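You operate a simulated robot arm through the tools that you are given. There is no shell and no other tool. Be economical: measure what you need, move in short steps, check, and stop when the job is done.

You are at the controls of a simulated robot arm. One attempt, no reset.

## Task
On the top of the side table, set the cream soup bowl inside the blue one.

Only the result counts: the job must be done as asked and must still hold three seconds after the hand-in. Knocking over, shifting, dropping, spilling or breaking anything else fails it.

## Robot
A 6-joint arm with a two-finger parallel gripper, fixed in place. Base frame: the origin is at the foot of the arm, x ahead of it, y to its left, z up; the work surface is at about z = 0. Lengths are in m, angles in rad, forces in N, time in s.
With the tool pointing down near the work surface it reaches from about 0.14 to 0.58 m from the base axis. Its first joint turns from -1.152 to 1.152 rad. Payload 2.1 kg.
The tool frame sits at the grasp point between the pads (the TCP): z along the fingers, y along the line on which they close. The tips reach 0.03 m beyond it. The gripper opens to 0.094 m. The fingers are 0.028 m wide and 0.01 m thick; the gripper's body (0.05 by 0.096 m) begins 0.055 m behind the TCP.
Orientation is told as [roll, pitch, yaw] about the base's x, y, z axes, in that order, counted from this pose: with the fingers straight down and closing along the base's y, the tool's x points along the base's -x, its y along +y and its z along -z.

## Interface
- The arm moves only by the tool arm_command. Its argument "targets" is a list that holds one entry, the list of rows, each a list of 7 numbers: the shift along the base's x, y, z in m, then the turn, a rotation vector about the base's x, y, z in rad, then the closure, from 0 (fully open) to 1 (shut). In form: [[[tx, ty, tz, ax, ay, az, claw], ...]]. A call has 1 to 8 rows; each row shifts and turns the commanded pose from where the row before left it. Each row takes 0.2 s and may step no farther than 0.05 m and 0.15 rad from the row before; otherwise, or with a gripper value out of range, the whole call is refused. Where a pose cannot be reached the arm comes as near as it can. A force on the tool above 40 N (or 10 N above the force at the start of the call, whichever is more), or a blocked arm, ends the call early, and 0.2 s more pass. Each finger travels about 0.072 m/s and halts on what it meets, pressing with about 30 N; the grip force reading is that of the motor and also rises with nothing between the fingers. The clock runs only during rows and for 0.2 s after the last one: add rows that do not move to give the fingers time. It gives the time, the measured TCP pose, the force on the tool (base axes), the opening and the grip force at its end, in the units of the frame above (readings bear some noise).
- Cameras (640 x 400 px; columns grow to the right, rows downward): "scene" is fixed at [0.0236, -0.3499, 0.4992]; the picture's right is [0.97, -0.26, 0.00], its down [-0.11, -0.40, -0.91] and it looks along [0.24, 0.88, -0.41] (base axes); focal length 320 px, centre (320, 200). "wrist" rides on the gripper at [0.076, 0.014, -0.102] in the tool frame; the picture's right is [-0.18, 0.98, 0.00], its down [-0.75, -0.14, -0.64] and it looks along [-0.63, -0.12, 0.77] (tool axes); focal length 243 px, centre (320, 200).
- snapshot(camera): a new picture of that camera. The clock stands still meanwhile.
- pixel_to_xyz(camera, pixels): for up to 12 pixels [column, row] of the newest picture of that camera ("zoom" is the newest enlarged one), the place [x, y, z] in the base frame of the surface seen there, good to about 0.002 m. The clock stands still meanwhile.
- close_up(camera, box): a new picture of the part [left, top, right, bottom] of that camera's present view, enlarged. The clock stands still meanwhile.
- hand_in(): hands the job in; it is judged then, once.

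Go step by step. Measure first, check grasps and placings, and put right what went wrong. The budget is 60 turns and 22 pictures, counting those below and the enlarged ones. Unless the task says otherwise, let go and move clear before handing in, and close with one line.

The tools are called as a command line: name --argument value ..., lists and objects as JSON in quotes. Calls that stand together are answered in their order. arm_command: Moves the arm, as the interface text tells. Its arguments: {"type":"object","properties":{"targets":{"type":"array","items":{"type":"array","items":{"type":"array","items":{"type":"number"}}}}},"required":["targets"]} The other tools are called the same way: snapshot (camera) takes a picture; pixel_to_xyz (camera, pixels) gives the place of the surface under pixels of a picture; close_up (camera, box) takes an enlarged picture of a part of a camera's view; hand_in () hands the job in.

At the start:

```text
clock: 0.0
tcp_pos: [0.3573, 0.1476, 0.3184]
ee_rot: [0.0, 0.0, 0.0]
contact_force: [-0.4, 0.1, 0.4]
width: 0.0941
gripper_force: 0.1
```

scene: 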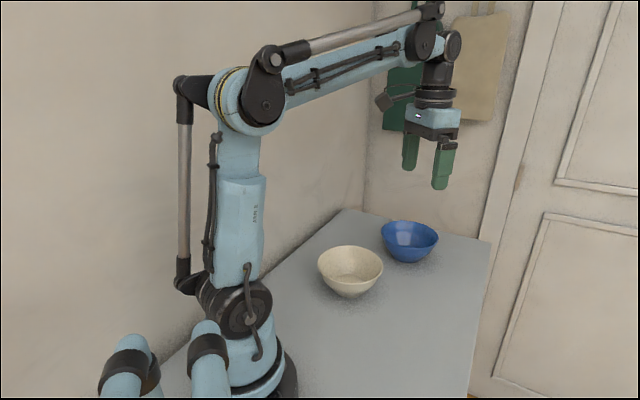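
wrist: 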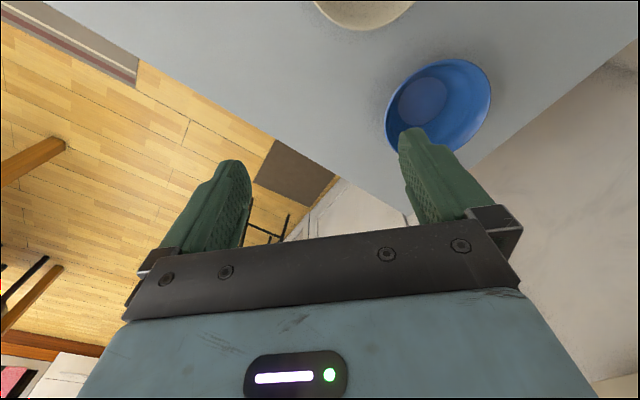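

The scene shows the cream bowl around (350,270) and the blue bowl around (409,240). I'll enlarge that region to measure the rims.

close_up --camera "scene" --box '[300, 200, 460, 300]'

```text
4.00 times, centred on (380, 250) of scene
```

zoom: 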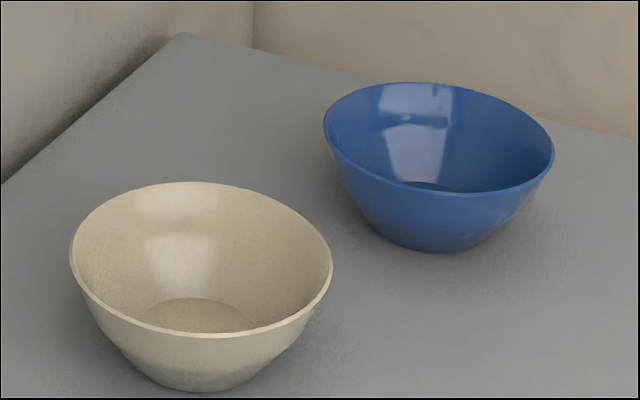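

The enlarged picture shows both rims clearly; I'll measure points on each rim and floor.

pixel_to_xyz --camera "zoom" --pixels '[[72, 245], [331, 270], [180, 332], [205, 184], [205, 316], [110, 300], [325, 118], [552, 155], [440, 190], [430, 84], [440, 186], [200, 389]]'

```text
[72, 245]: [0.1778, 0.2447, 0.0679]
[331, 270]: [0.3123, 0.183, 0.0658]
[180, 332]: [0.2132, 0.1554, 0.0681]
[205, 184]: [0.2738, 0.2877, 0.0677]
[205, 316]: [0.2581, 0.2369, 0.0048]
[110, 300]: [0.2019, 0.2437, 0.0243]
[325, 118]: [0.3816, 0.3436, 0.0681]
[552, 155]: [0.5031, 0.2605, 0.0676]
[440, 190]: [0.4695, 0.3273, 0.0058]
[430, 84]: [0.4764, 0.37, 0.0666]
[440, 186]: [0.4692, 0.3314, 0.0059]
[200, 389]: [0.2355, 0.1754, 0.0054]
```

The rims give the cream centre ≈ (0.246, 0.219) and the blue centre ≈ (0.443, 0.304). Both have r ≈ 0.074 and rim z ≈ 0.068, with walls sloping about 28°. I plan to pinch the cream rim on the side near the base with a tilted gripper, and I'll start with the yaw while moving back.

arm_command --targets '[[[-0.023, 0.004, -0.008, 0, 0, -0.15, 0.2], [-0.023, 0.004, -0.008, 0, 0, -0.15, 0.4], [-0.023, 0.004, -0.008, 0, 0, -0.15, 0.4], [-0.023, 0.004, -0.008, 0, 0, -0.15, 0.4], [-0.023, 0.004, -0.008, 0, 0, -0.15, 0.4], [-0.023, 0.004, -0.008, 0, 0, -0.15, 0.4], [0, 0, 0, 0, 0, 0, 0.4]]]'

```text
clock: 1.6
tcp_pos: [0.2199, 0.1722, 0.2698]
ee_rot: [0.001, 0.0, -0.9]
contact_force: [0.3, -0.3, -0.1]
width: 0.0563
gripper_force: 0.0
```

The yaw is reached (−0.9) and the opening is 0.056. Next I tilt 0.45 rad so the fingers lie along the wall, and move above the near rim.

arm_command --targets '[[[-0.015, -0.006, -0.02, 0.0933, -0.1174, 0, 0.4], [-0.015, -0.006, -0.02, 0.0933, -0.1174, 0, 0.4], [-0.015, -0.006, -0.02, 0.0933, -0.1174, 0, 0.4], [-0.015, -0.006, -0.025, 0, 0, 0, 0.4], [0, 0, 0, 0, 0, 0, 0.4]]]'

snapshot --camera "scene"

snapshot --camera "wrist"

```text
clock: 2.8
tcp_pos: [0.1732, 0.1617, 0.1852]
ee_rot: [0.45, 0.001, -0.898]
contact_force: [-0.4, 0.1, 1.0]
width: 0.0562
gripper_force: 0.1
out of reach, approached as far as the arm can: row 3, 4
```

```text
18 pictures are left
```

scene: 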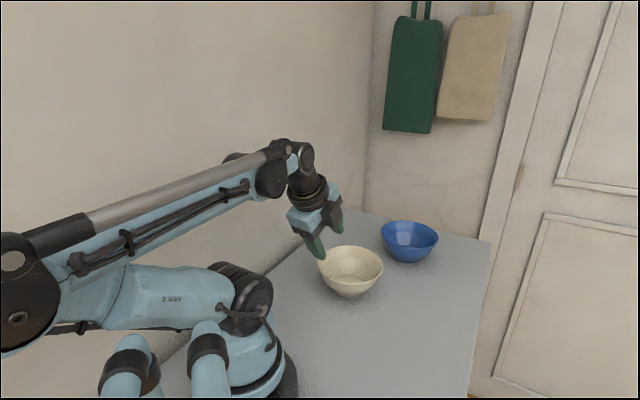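

```text
17 pictures are left
```

wrist: 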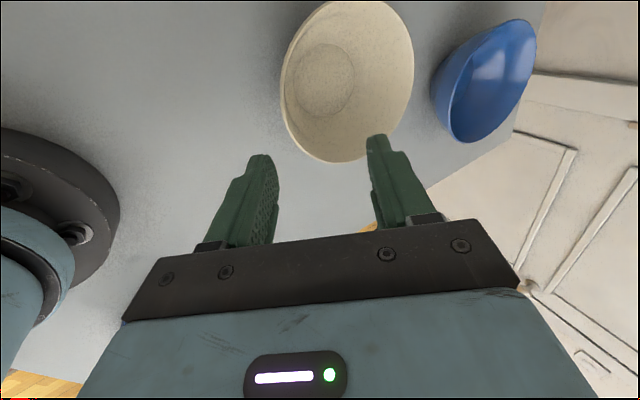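

The near side is at the arm's reach limit (rows 3 and 4 fell short). I'll grip the −y side of the rim instead, at about (0.246, 0.145). That needs yaw 0 with the same tilt, so I rise and swing there.

arm_command --targets '[[[0.01, 0, 0.03, 0, 0, 0, 0.4], [0.012, -0.011, 0.0, 0, 0, 0.15, 0.4], [0.012, -0.011, 0, 0, 0, 0.15, 0.4], [0.012, -0.011, 0, 0, 0, 0.15, 0.4], [0.012, -0.011, 0, 0, 0, 0.15, 0.4], [0.012, -0.011, 0, 0, 0, 0.15, 0.4], [0.003, -0.005, 0, 0, 0, 0.15, 0.4], [0, 0, 0, 0, 0, 0, 0.4]]]'

snapshot --camera "wrist"

```text
clock: 4.6
tcp_pos: [0.2467, 0.1026, 0.2157]
ee_rot: [0.452, 0.0, 0.001]
contact_force: [-0.4, -0.6, 0.1]
width: 0.0567
gripper_force: 0.0
```

```text
16 pictures are left
```

wrist: 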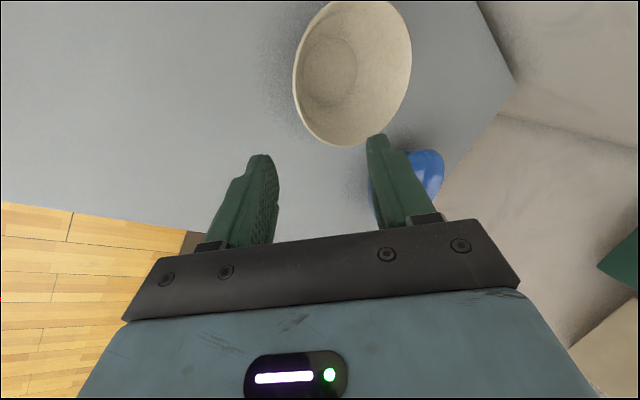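

The pose is good: yaw 0, tilt 0.45, and the bowl is ahead of the fingers with its rim spanning (293,75)–(412,70). I'll measure the rim from this view.

pixel_to_xyz --camera "wrist" --pixels '[[295, 85], [410, 60], [303, 118], [318, 137], [340, 145], [365, 143], [385, 125], [400, 100], [300, 40], [345, 115], [325, 90]]'

```text
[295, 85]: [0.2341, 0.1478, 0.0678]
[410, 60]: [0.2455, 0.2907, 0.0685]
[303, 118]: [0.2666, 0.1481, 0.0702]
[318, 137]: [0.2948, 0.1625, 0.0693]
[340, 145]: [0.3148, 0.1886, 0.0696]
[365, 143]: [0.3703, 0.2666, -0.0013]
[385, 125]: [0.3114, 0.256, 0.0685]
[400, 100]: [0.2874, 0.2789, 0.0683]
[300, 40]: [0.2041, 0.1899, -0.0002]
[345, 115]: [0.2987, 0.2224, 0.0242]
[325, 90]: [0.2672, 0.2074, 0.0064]
```

The refined cream centre is (0.248, 0.219), r ≈ 0.0725, and the wall slope of about 26° matches the tilt. I'll go to the pre-grasp point on the wall line, then slide down so the tips sit about 20 mm below the rim.

arm_command --targets '[[[0.001, -0.01, -0.01, 0, 0, 0, 0.4], [0, 0.01, -0.035, 0, 0, 0, 0.4], [0, 0.01, -0.034, 0, 0, 0, 0.4], [0, 0.0097, -0.02, 0, 0, 0, 0.4], [0, 0.0097, -0.02, 0, 0, 0, 0.4], [0, 0.0096, -0.0195, 0, 0, 0, 0.4], [0, 0, 0, 0, 0, 0, 0.4]]]'

snapshot --camera "wrist"

close_up --camera "scene" --box '[270, 180, 430, 300]'

```text
clock: 6.2
tcp_pos: [0.247, 0.141, 0.0766]
ee_rot: [0.45, 0.002, 0.001]
contact_force: [-0.4, 0.1, 0.5]
width: 0.0562
gripper_force: 0.0
```

```text
15 pictures are left
```

wrist: 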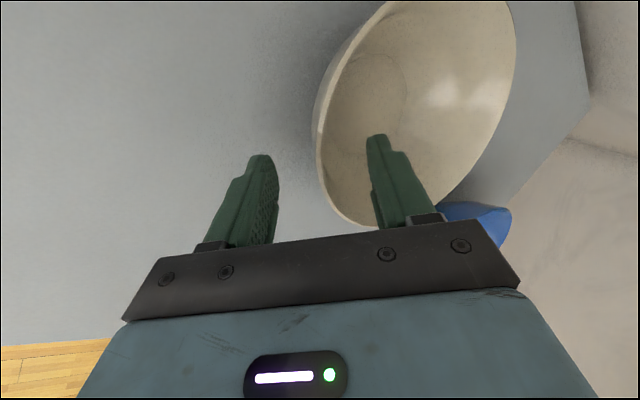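

```text
3.33 times, centred on (350, 240) of scene
```

zoom: 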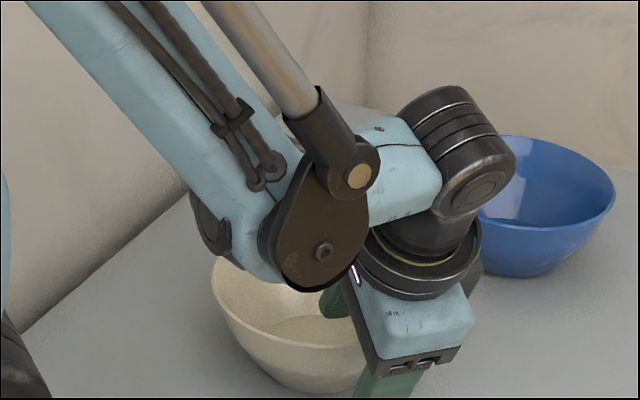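

The wall at (322,165) runs midway between the fingertips at (260,155) and (376,135), and nothing touches. I'll close on it.

arm_command --targets '[[[0, 0, 0, 0, 0, 0, 0.7], [0, 0, 0, 0, 0, 0, 1], [0, 0, 0, 0, 0, 0, 1], [0, 0, 0, 0, 0, 0, 1]]]'

snapshot --camera "wrist"

```text
clock: 7.2
tcp_pos: [0.249, 0.1405, 0.0771]
ee_rot: [0.452, 0.0, 0.001]
contact_force: [-1.2, 3.4, 10.7]
width: 0.0035
gripper_force: 29.9
```

```text
13 pictures are left
```

wrist: 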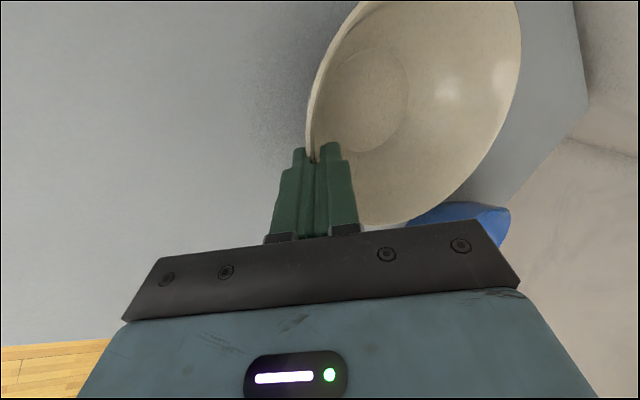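

The wall is held at a 3.5 mm opening with 30 N grip force. I'll lift a little straight up and check that it holds.

arm_command --targets '[[[0, 0, 0.01, 0, 0, 0, 1], [0, 0, 0.015, 0, 0, 0, 1], [0, 0, 0.02, 0, 0, 0, 1], [0, 0, 0, 0, 0, 0, 1]]]'

snapshot --camera "wrist"

```text
clock: 8.2
tcp_pos: [0.2483, 0.1407, 0.1221]
ee_rot: [0.45, 0.002, -0.001]
contact_force: [-0.2, -0.1, -4.3]
width: 0.003
gripper_force: 29.7
```

```text
12 pictures are left
```

wrist: 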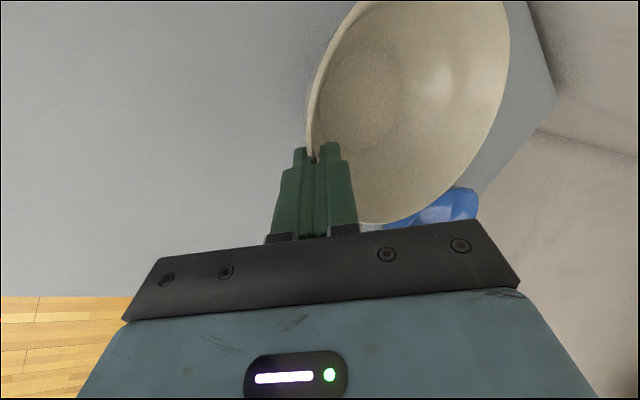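

The bowl is lifted (force −4.3 N) and looks slightly changed in view: its right edge went from 520 to 510. I'll measure the rim for sag.

pixel_to_xyz --camera "wrist" --pixels '[[309, 120], [508, 60], [330, 50], [490, 110], [470, 150], [440, 185], [380, 222], [410, 210], [370, 90], [312, 90]]'

```text
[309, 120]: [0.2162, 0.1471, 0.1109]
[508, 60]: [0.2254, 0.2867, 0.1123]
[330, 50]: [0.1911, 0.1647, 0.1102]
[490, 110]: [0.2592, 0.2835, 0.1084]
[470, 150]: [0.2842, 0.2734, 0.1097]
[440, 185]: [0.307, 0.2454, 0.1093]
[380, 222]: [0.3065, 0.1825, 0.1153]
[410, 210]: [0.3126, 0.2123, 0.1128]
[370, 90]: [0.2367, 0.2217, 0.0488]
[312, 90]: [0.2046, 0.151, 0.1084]
```

The rim is level at z ≈ 0.111, with its centre at about (0.241, 0.215), so the TCP-to-centre offset is (−0.007, +0.0745). I'll raise it, then move toward the blue bowl gently.

arm_command --targets '[[[0, 0, 0.02, 0, 0, 0, 1], [0, 0, 0.025, 0, 0, 0, 1], [0, 0, 0.025, 0, 0, 0, 1], [0.02, 0.008, 0, 0, 0, 0, 1], [0.03, 0.013, 0, 0, 0, 0, 1], [0.03, 0.013, 0, 0, 0, 0, 1], [0.02, 0.01, 0, 0, 0, 0, 1], [0, 0, 0, 0, 0, 0, 1]]]'

close_up --camera "scene" --box '[300, 150, 500, 275]'

```text
clock: 10.0
tcp_pos: [0.3487, 0.184, 0.1912]
ee_rot: [0.452, 0.0, -0.001]
contact_force: [0.1, -0.5, -3.7]
width: 0.0032
gripper_force: 30.5
```

```text
3.20 times, centred on (400, 212) of scene
```

zoom: 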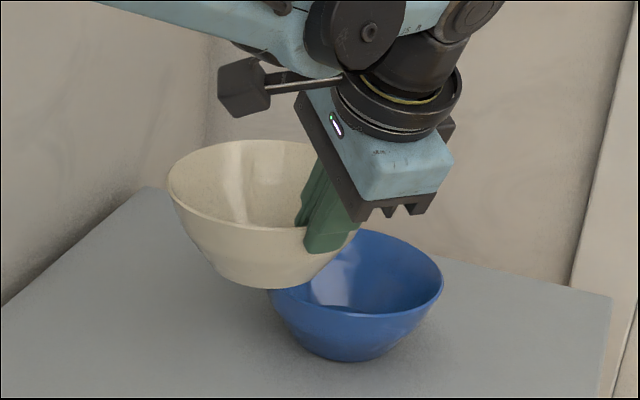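

The cream bowl hangs level above and short of the blue one. I'll measure the blue rim (zoom pixels along its edge) to refine its centre, and the cream rim as well.

pixel_to_xyz --camera "zoom" --pixels '[[441, 278], [436, 295], [415, 307], [385, 315], [340, 314], [300, 304], [425, 248], [380, 233], [170, 185], [200, 217], [250, 228], [240, 142]]'

```text
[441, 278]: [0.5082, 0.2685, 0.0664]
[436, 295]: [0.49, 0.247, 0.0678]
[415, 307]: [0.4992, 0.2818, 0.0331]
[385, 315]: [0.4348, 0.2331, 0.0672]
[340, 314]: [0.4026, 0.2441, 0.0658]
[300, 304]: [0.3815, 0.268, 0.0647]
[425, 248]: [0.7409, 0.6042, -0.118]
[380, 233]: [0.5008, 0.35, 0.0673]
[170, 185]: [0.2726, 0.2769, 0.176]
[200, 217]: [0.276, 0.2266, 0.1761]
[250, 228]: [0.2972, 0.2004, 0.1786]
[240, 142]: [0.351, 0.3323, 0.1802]
```

The blue centre fits at (0.444, 0.304), and the cream centre is at TCP + (−0.007, +0.0745), as before. I'll move above the blue bowl, to TCP (0.451, 0.231), still high.

arm_command --targets '[[[0.02, 0.009, 0, 0, 0, 0, 1], [0.03, 0.014, 0, 0, 0, 0, 1], [0.03, 0.014, 0, 0, 0, 0, 1], [0.022, 0.01, 0, 0, 0, 0, 1], [0, 0, -0.02, 0, 0, 0, 1], [0, 0, -0.015, 0, 0, 0, 1], [0, 0, 0, 0, 0, 0, 1]]]'

close_up --camera "scene" --box '[340, 150, 500, 275]'

```text
clock: 11.6
tcp_pos: [0.4505, 0.2312, 0.1568]
ee_rot: [0.453, -0.001, -0.001]
contact_force: [0.1, -1.0, -4.0]
width: 0.0033
gripper_force: 30.4
```

```text
3.20 times, centred on (420, 212) of scene
```

zoom: 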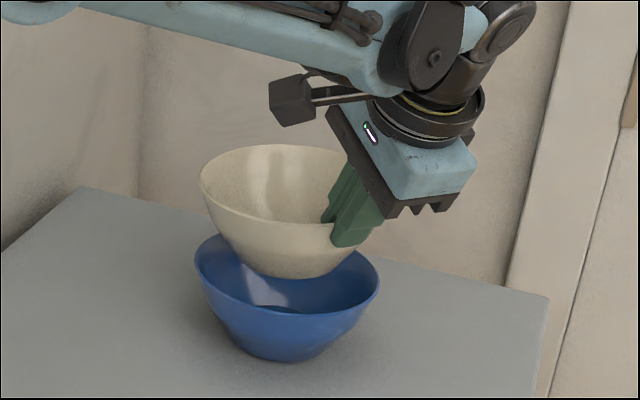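

The cream bowl hovers right above the blue opening. I'll lower to TCP z ≈ 0.103 with a small +y shift, so the outer finger stays clear of the blue rim.

arm_command --targets '[[[0, 0.001, -0.02, 0, 0, 0, 1], [0, 0.001, -0.018, 0, 0, 0, 1], [0, 0.0, -0.01, 0, 0, 0, 1], [0, 0, -0.006, 0, 0, 0, 1], [0, 0, 0, 0, 0, 0, 1]]]'

close_up --camera "scene" --box '[340, 170, 484, 280]'

```text
clock: 12.8
tcp_pos: [0.4492, 0.2342, 0.1026]
ee_rot: [0.45, 0.0, 0.001]
contact_force: [-1.0, -1.8, -3.7]
width: 0.0029
gripper_force: 30.1
```

```text
3.64 times, centred on (412, 225) of scene
```

zoom: 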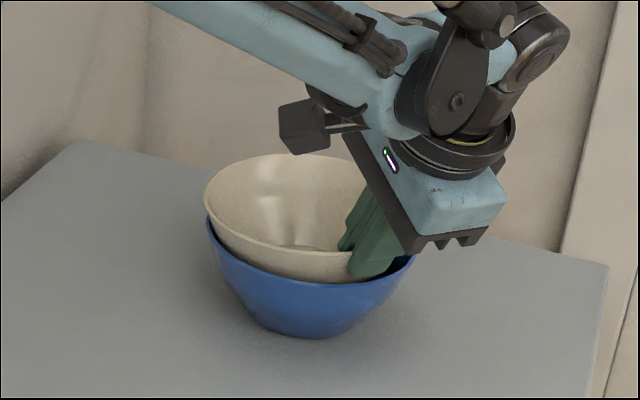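

The cream bowl is mostly inside and there is still no contact (force −3.7 N, just its weight). I'll lower another 4 mm in small steps and watch the force.

arm_command --targets '[[[0, 0, -0.002, 0, 0, 0, 1], [0, 0, -0.002, 0, 0, 0, 1], [0, 0, 0, 0, 0, 0, 1]]]'

close_up --camera "scene" --box '[380, 200, 460, 250]'

```text
clock: 13.8
tcp_pos: [0.4499, 0.2335, 0.099]
ee_rot: [0.452, 0.001, -0.002]
contact_force: [-1.6, -2.9, 12.3]
width: 0.0029
gripper_force: 30.6
stopped in row 3: the force on the tool passed its limit (the readings are from after the stop); the commanded pose is now the measured one
```

```text
8.00 times, centred on (420, 225) of scene
```

zoom: 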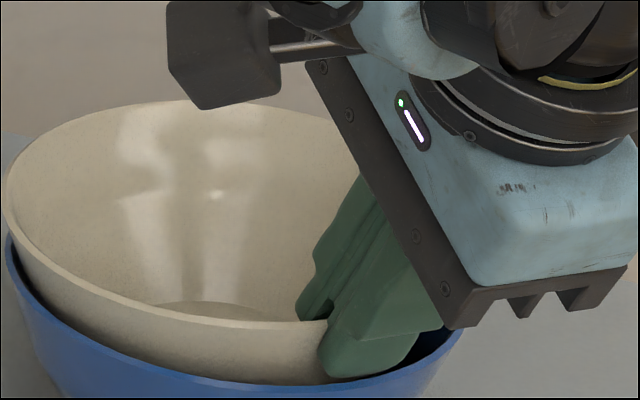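

The force rose to 12 N, so the finger or bowl is just touching the blue wall. I'll back off 2 mm, then open while shifting along the closing line so the outer finger stays put and doesn't press on the blue rim.

arm_command --targets '[[[0, 0, 0.002, 0, 0, 0, 1], [0, 0.0029, 0.0014, 0, 0, 0, 0.9], [0, 0.0042, 0.002, 0, 0, 0, 0.8], [0, 0, 0, 0, 0, 0, 0.8]]]'

close_up --camera "scene" --box '[380, 200, 460, 250]'

```text
clock: 14.8
tcp_pos: [0.4497, 0.2407, 0.105]
ee_rot: [0.452, 0.001, 0.0]
contact_force: [0.7, -2.8, 0.2]
width: 0.0205
gripper_force: 1.7
```

```text
8.00 times, centred on (420, 225) of scene
```

zoom: 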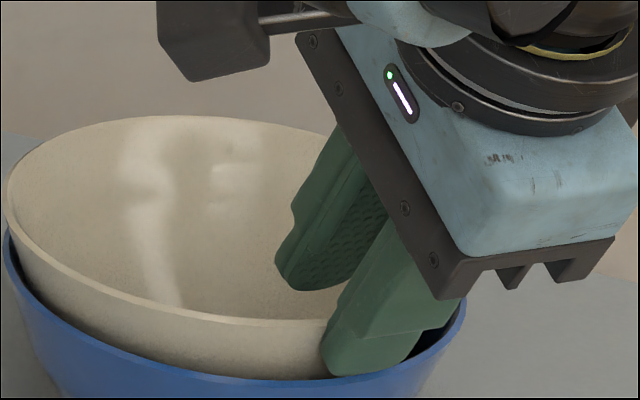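

The bowl is released and its wall leans on the outer finger. I'll now slide out along the finger axis so it settles gently.

arm_command --targets '[[[0, -0.0022, 0.0045, 0, 0, 0, 0.8], [0, -0.0035, 0.0072, 0, 0, 0, 0.8], [0, -0.0044, 0.009, 0, 0, 0, 0.8], [0, -0.0087, 0.018, 0, 0, 0, 0.8], [0, -0.013, 0.027, 0, 0, 0, 0.8], [0, -0.015, 0.03, 0, 0, 0, 0.8], [0, -0.015, 0.03, 0, 0, 0, 0.8]]]'

close_up --camera "scene" --box '[340, 180, 484, 280]'

```text
clock: 16.4
tcp_pos: [0.4495, 0.1789, 0.2312]
ee_rot: [0.453, 0.001, 0.0]
contact_force: [0.1, -0.3, 0.7]
width: 0.0188
gripper_force: 0.1
```

```text
4.00 times, centred on (412, 230) of scene
```

zoom: 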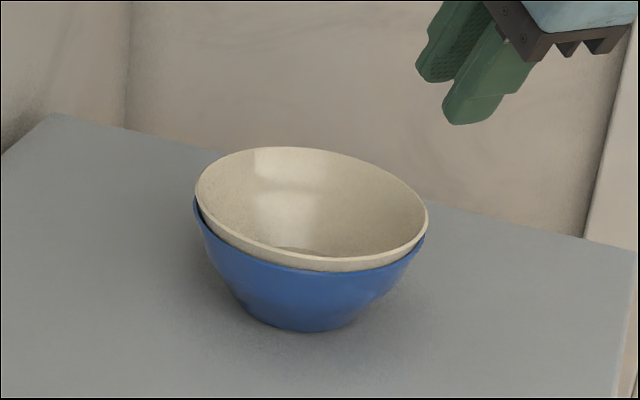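

The cream bowl is inside the blue one and the gripper is clear. The left gap looks slightly larger, so I'll check that the cream rim is level.

pixel_to_xyz --camera "zoom" --pixels '[[197, 190], [427, 218], [300, 264], [370, 264], [320, 150], [225, 235], [300, 329], [196, 212], [424, 245], [310, 272]]'

```text
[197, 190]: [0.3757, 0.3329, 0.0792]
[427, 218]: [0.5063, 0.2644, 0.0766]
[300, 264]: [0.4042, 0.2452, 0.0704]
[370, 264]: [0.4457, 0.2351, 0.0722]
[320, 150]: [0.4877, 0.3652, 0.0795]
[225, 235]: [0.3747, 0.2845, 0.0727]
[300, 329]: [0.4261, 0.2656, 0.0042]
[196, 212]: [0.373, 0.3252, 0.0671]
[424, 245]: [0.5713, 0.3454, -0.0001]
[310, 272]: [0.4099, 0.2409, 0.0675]
```

The cream rim runs from z 0.070 at the front to 0.0795 at the back. That is only about a 4° lean, with the bowl at rest inside the unmoved blue bowl. The gripper is clear, so I'm handing in.

hand_in

```text
The job is handed in.
```

The cream soup bowl is inside the blue one on the side table, leaning about 4°; the blue bowl did not move measurably, and the gripper was clear at hand-in.
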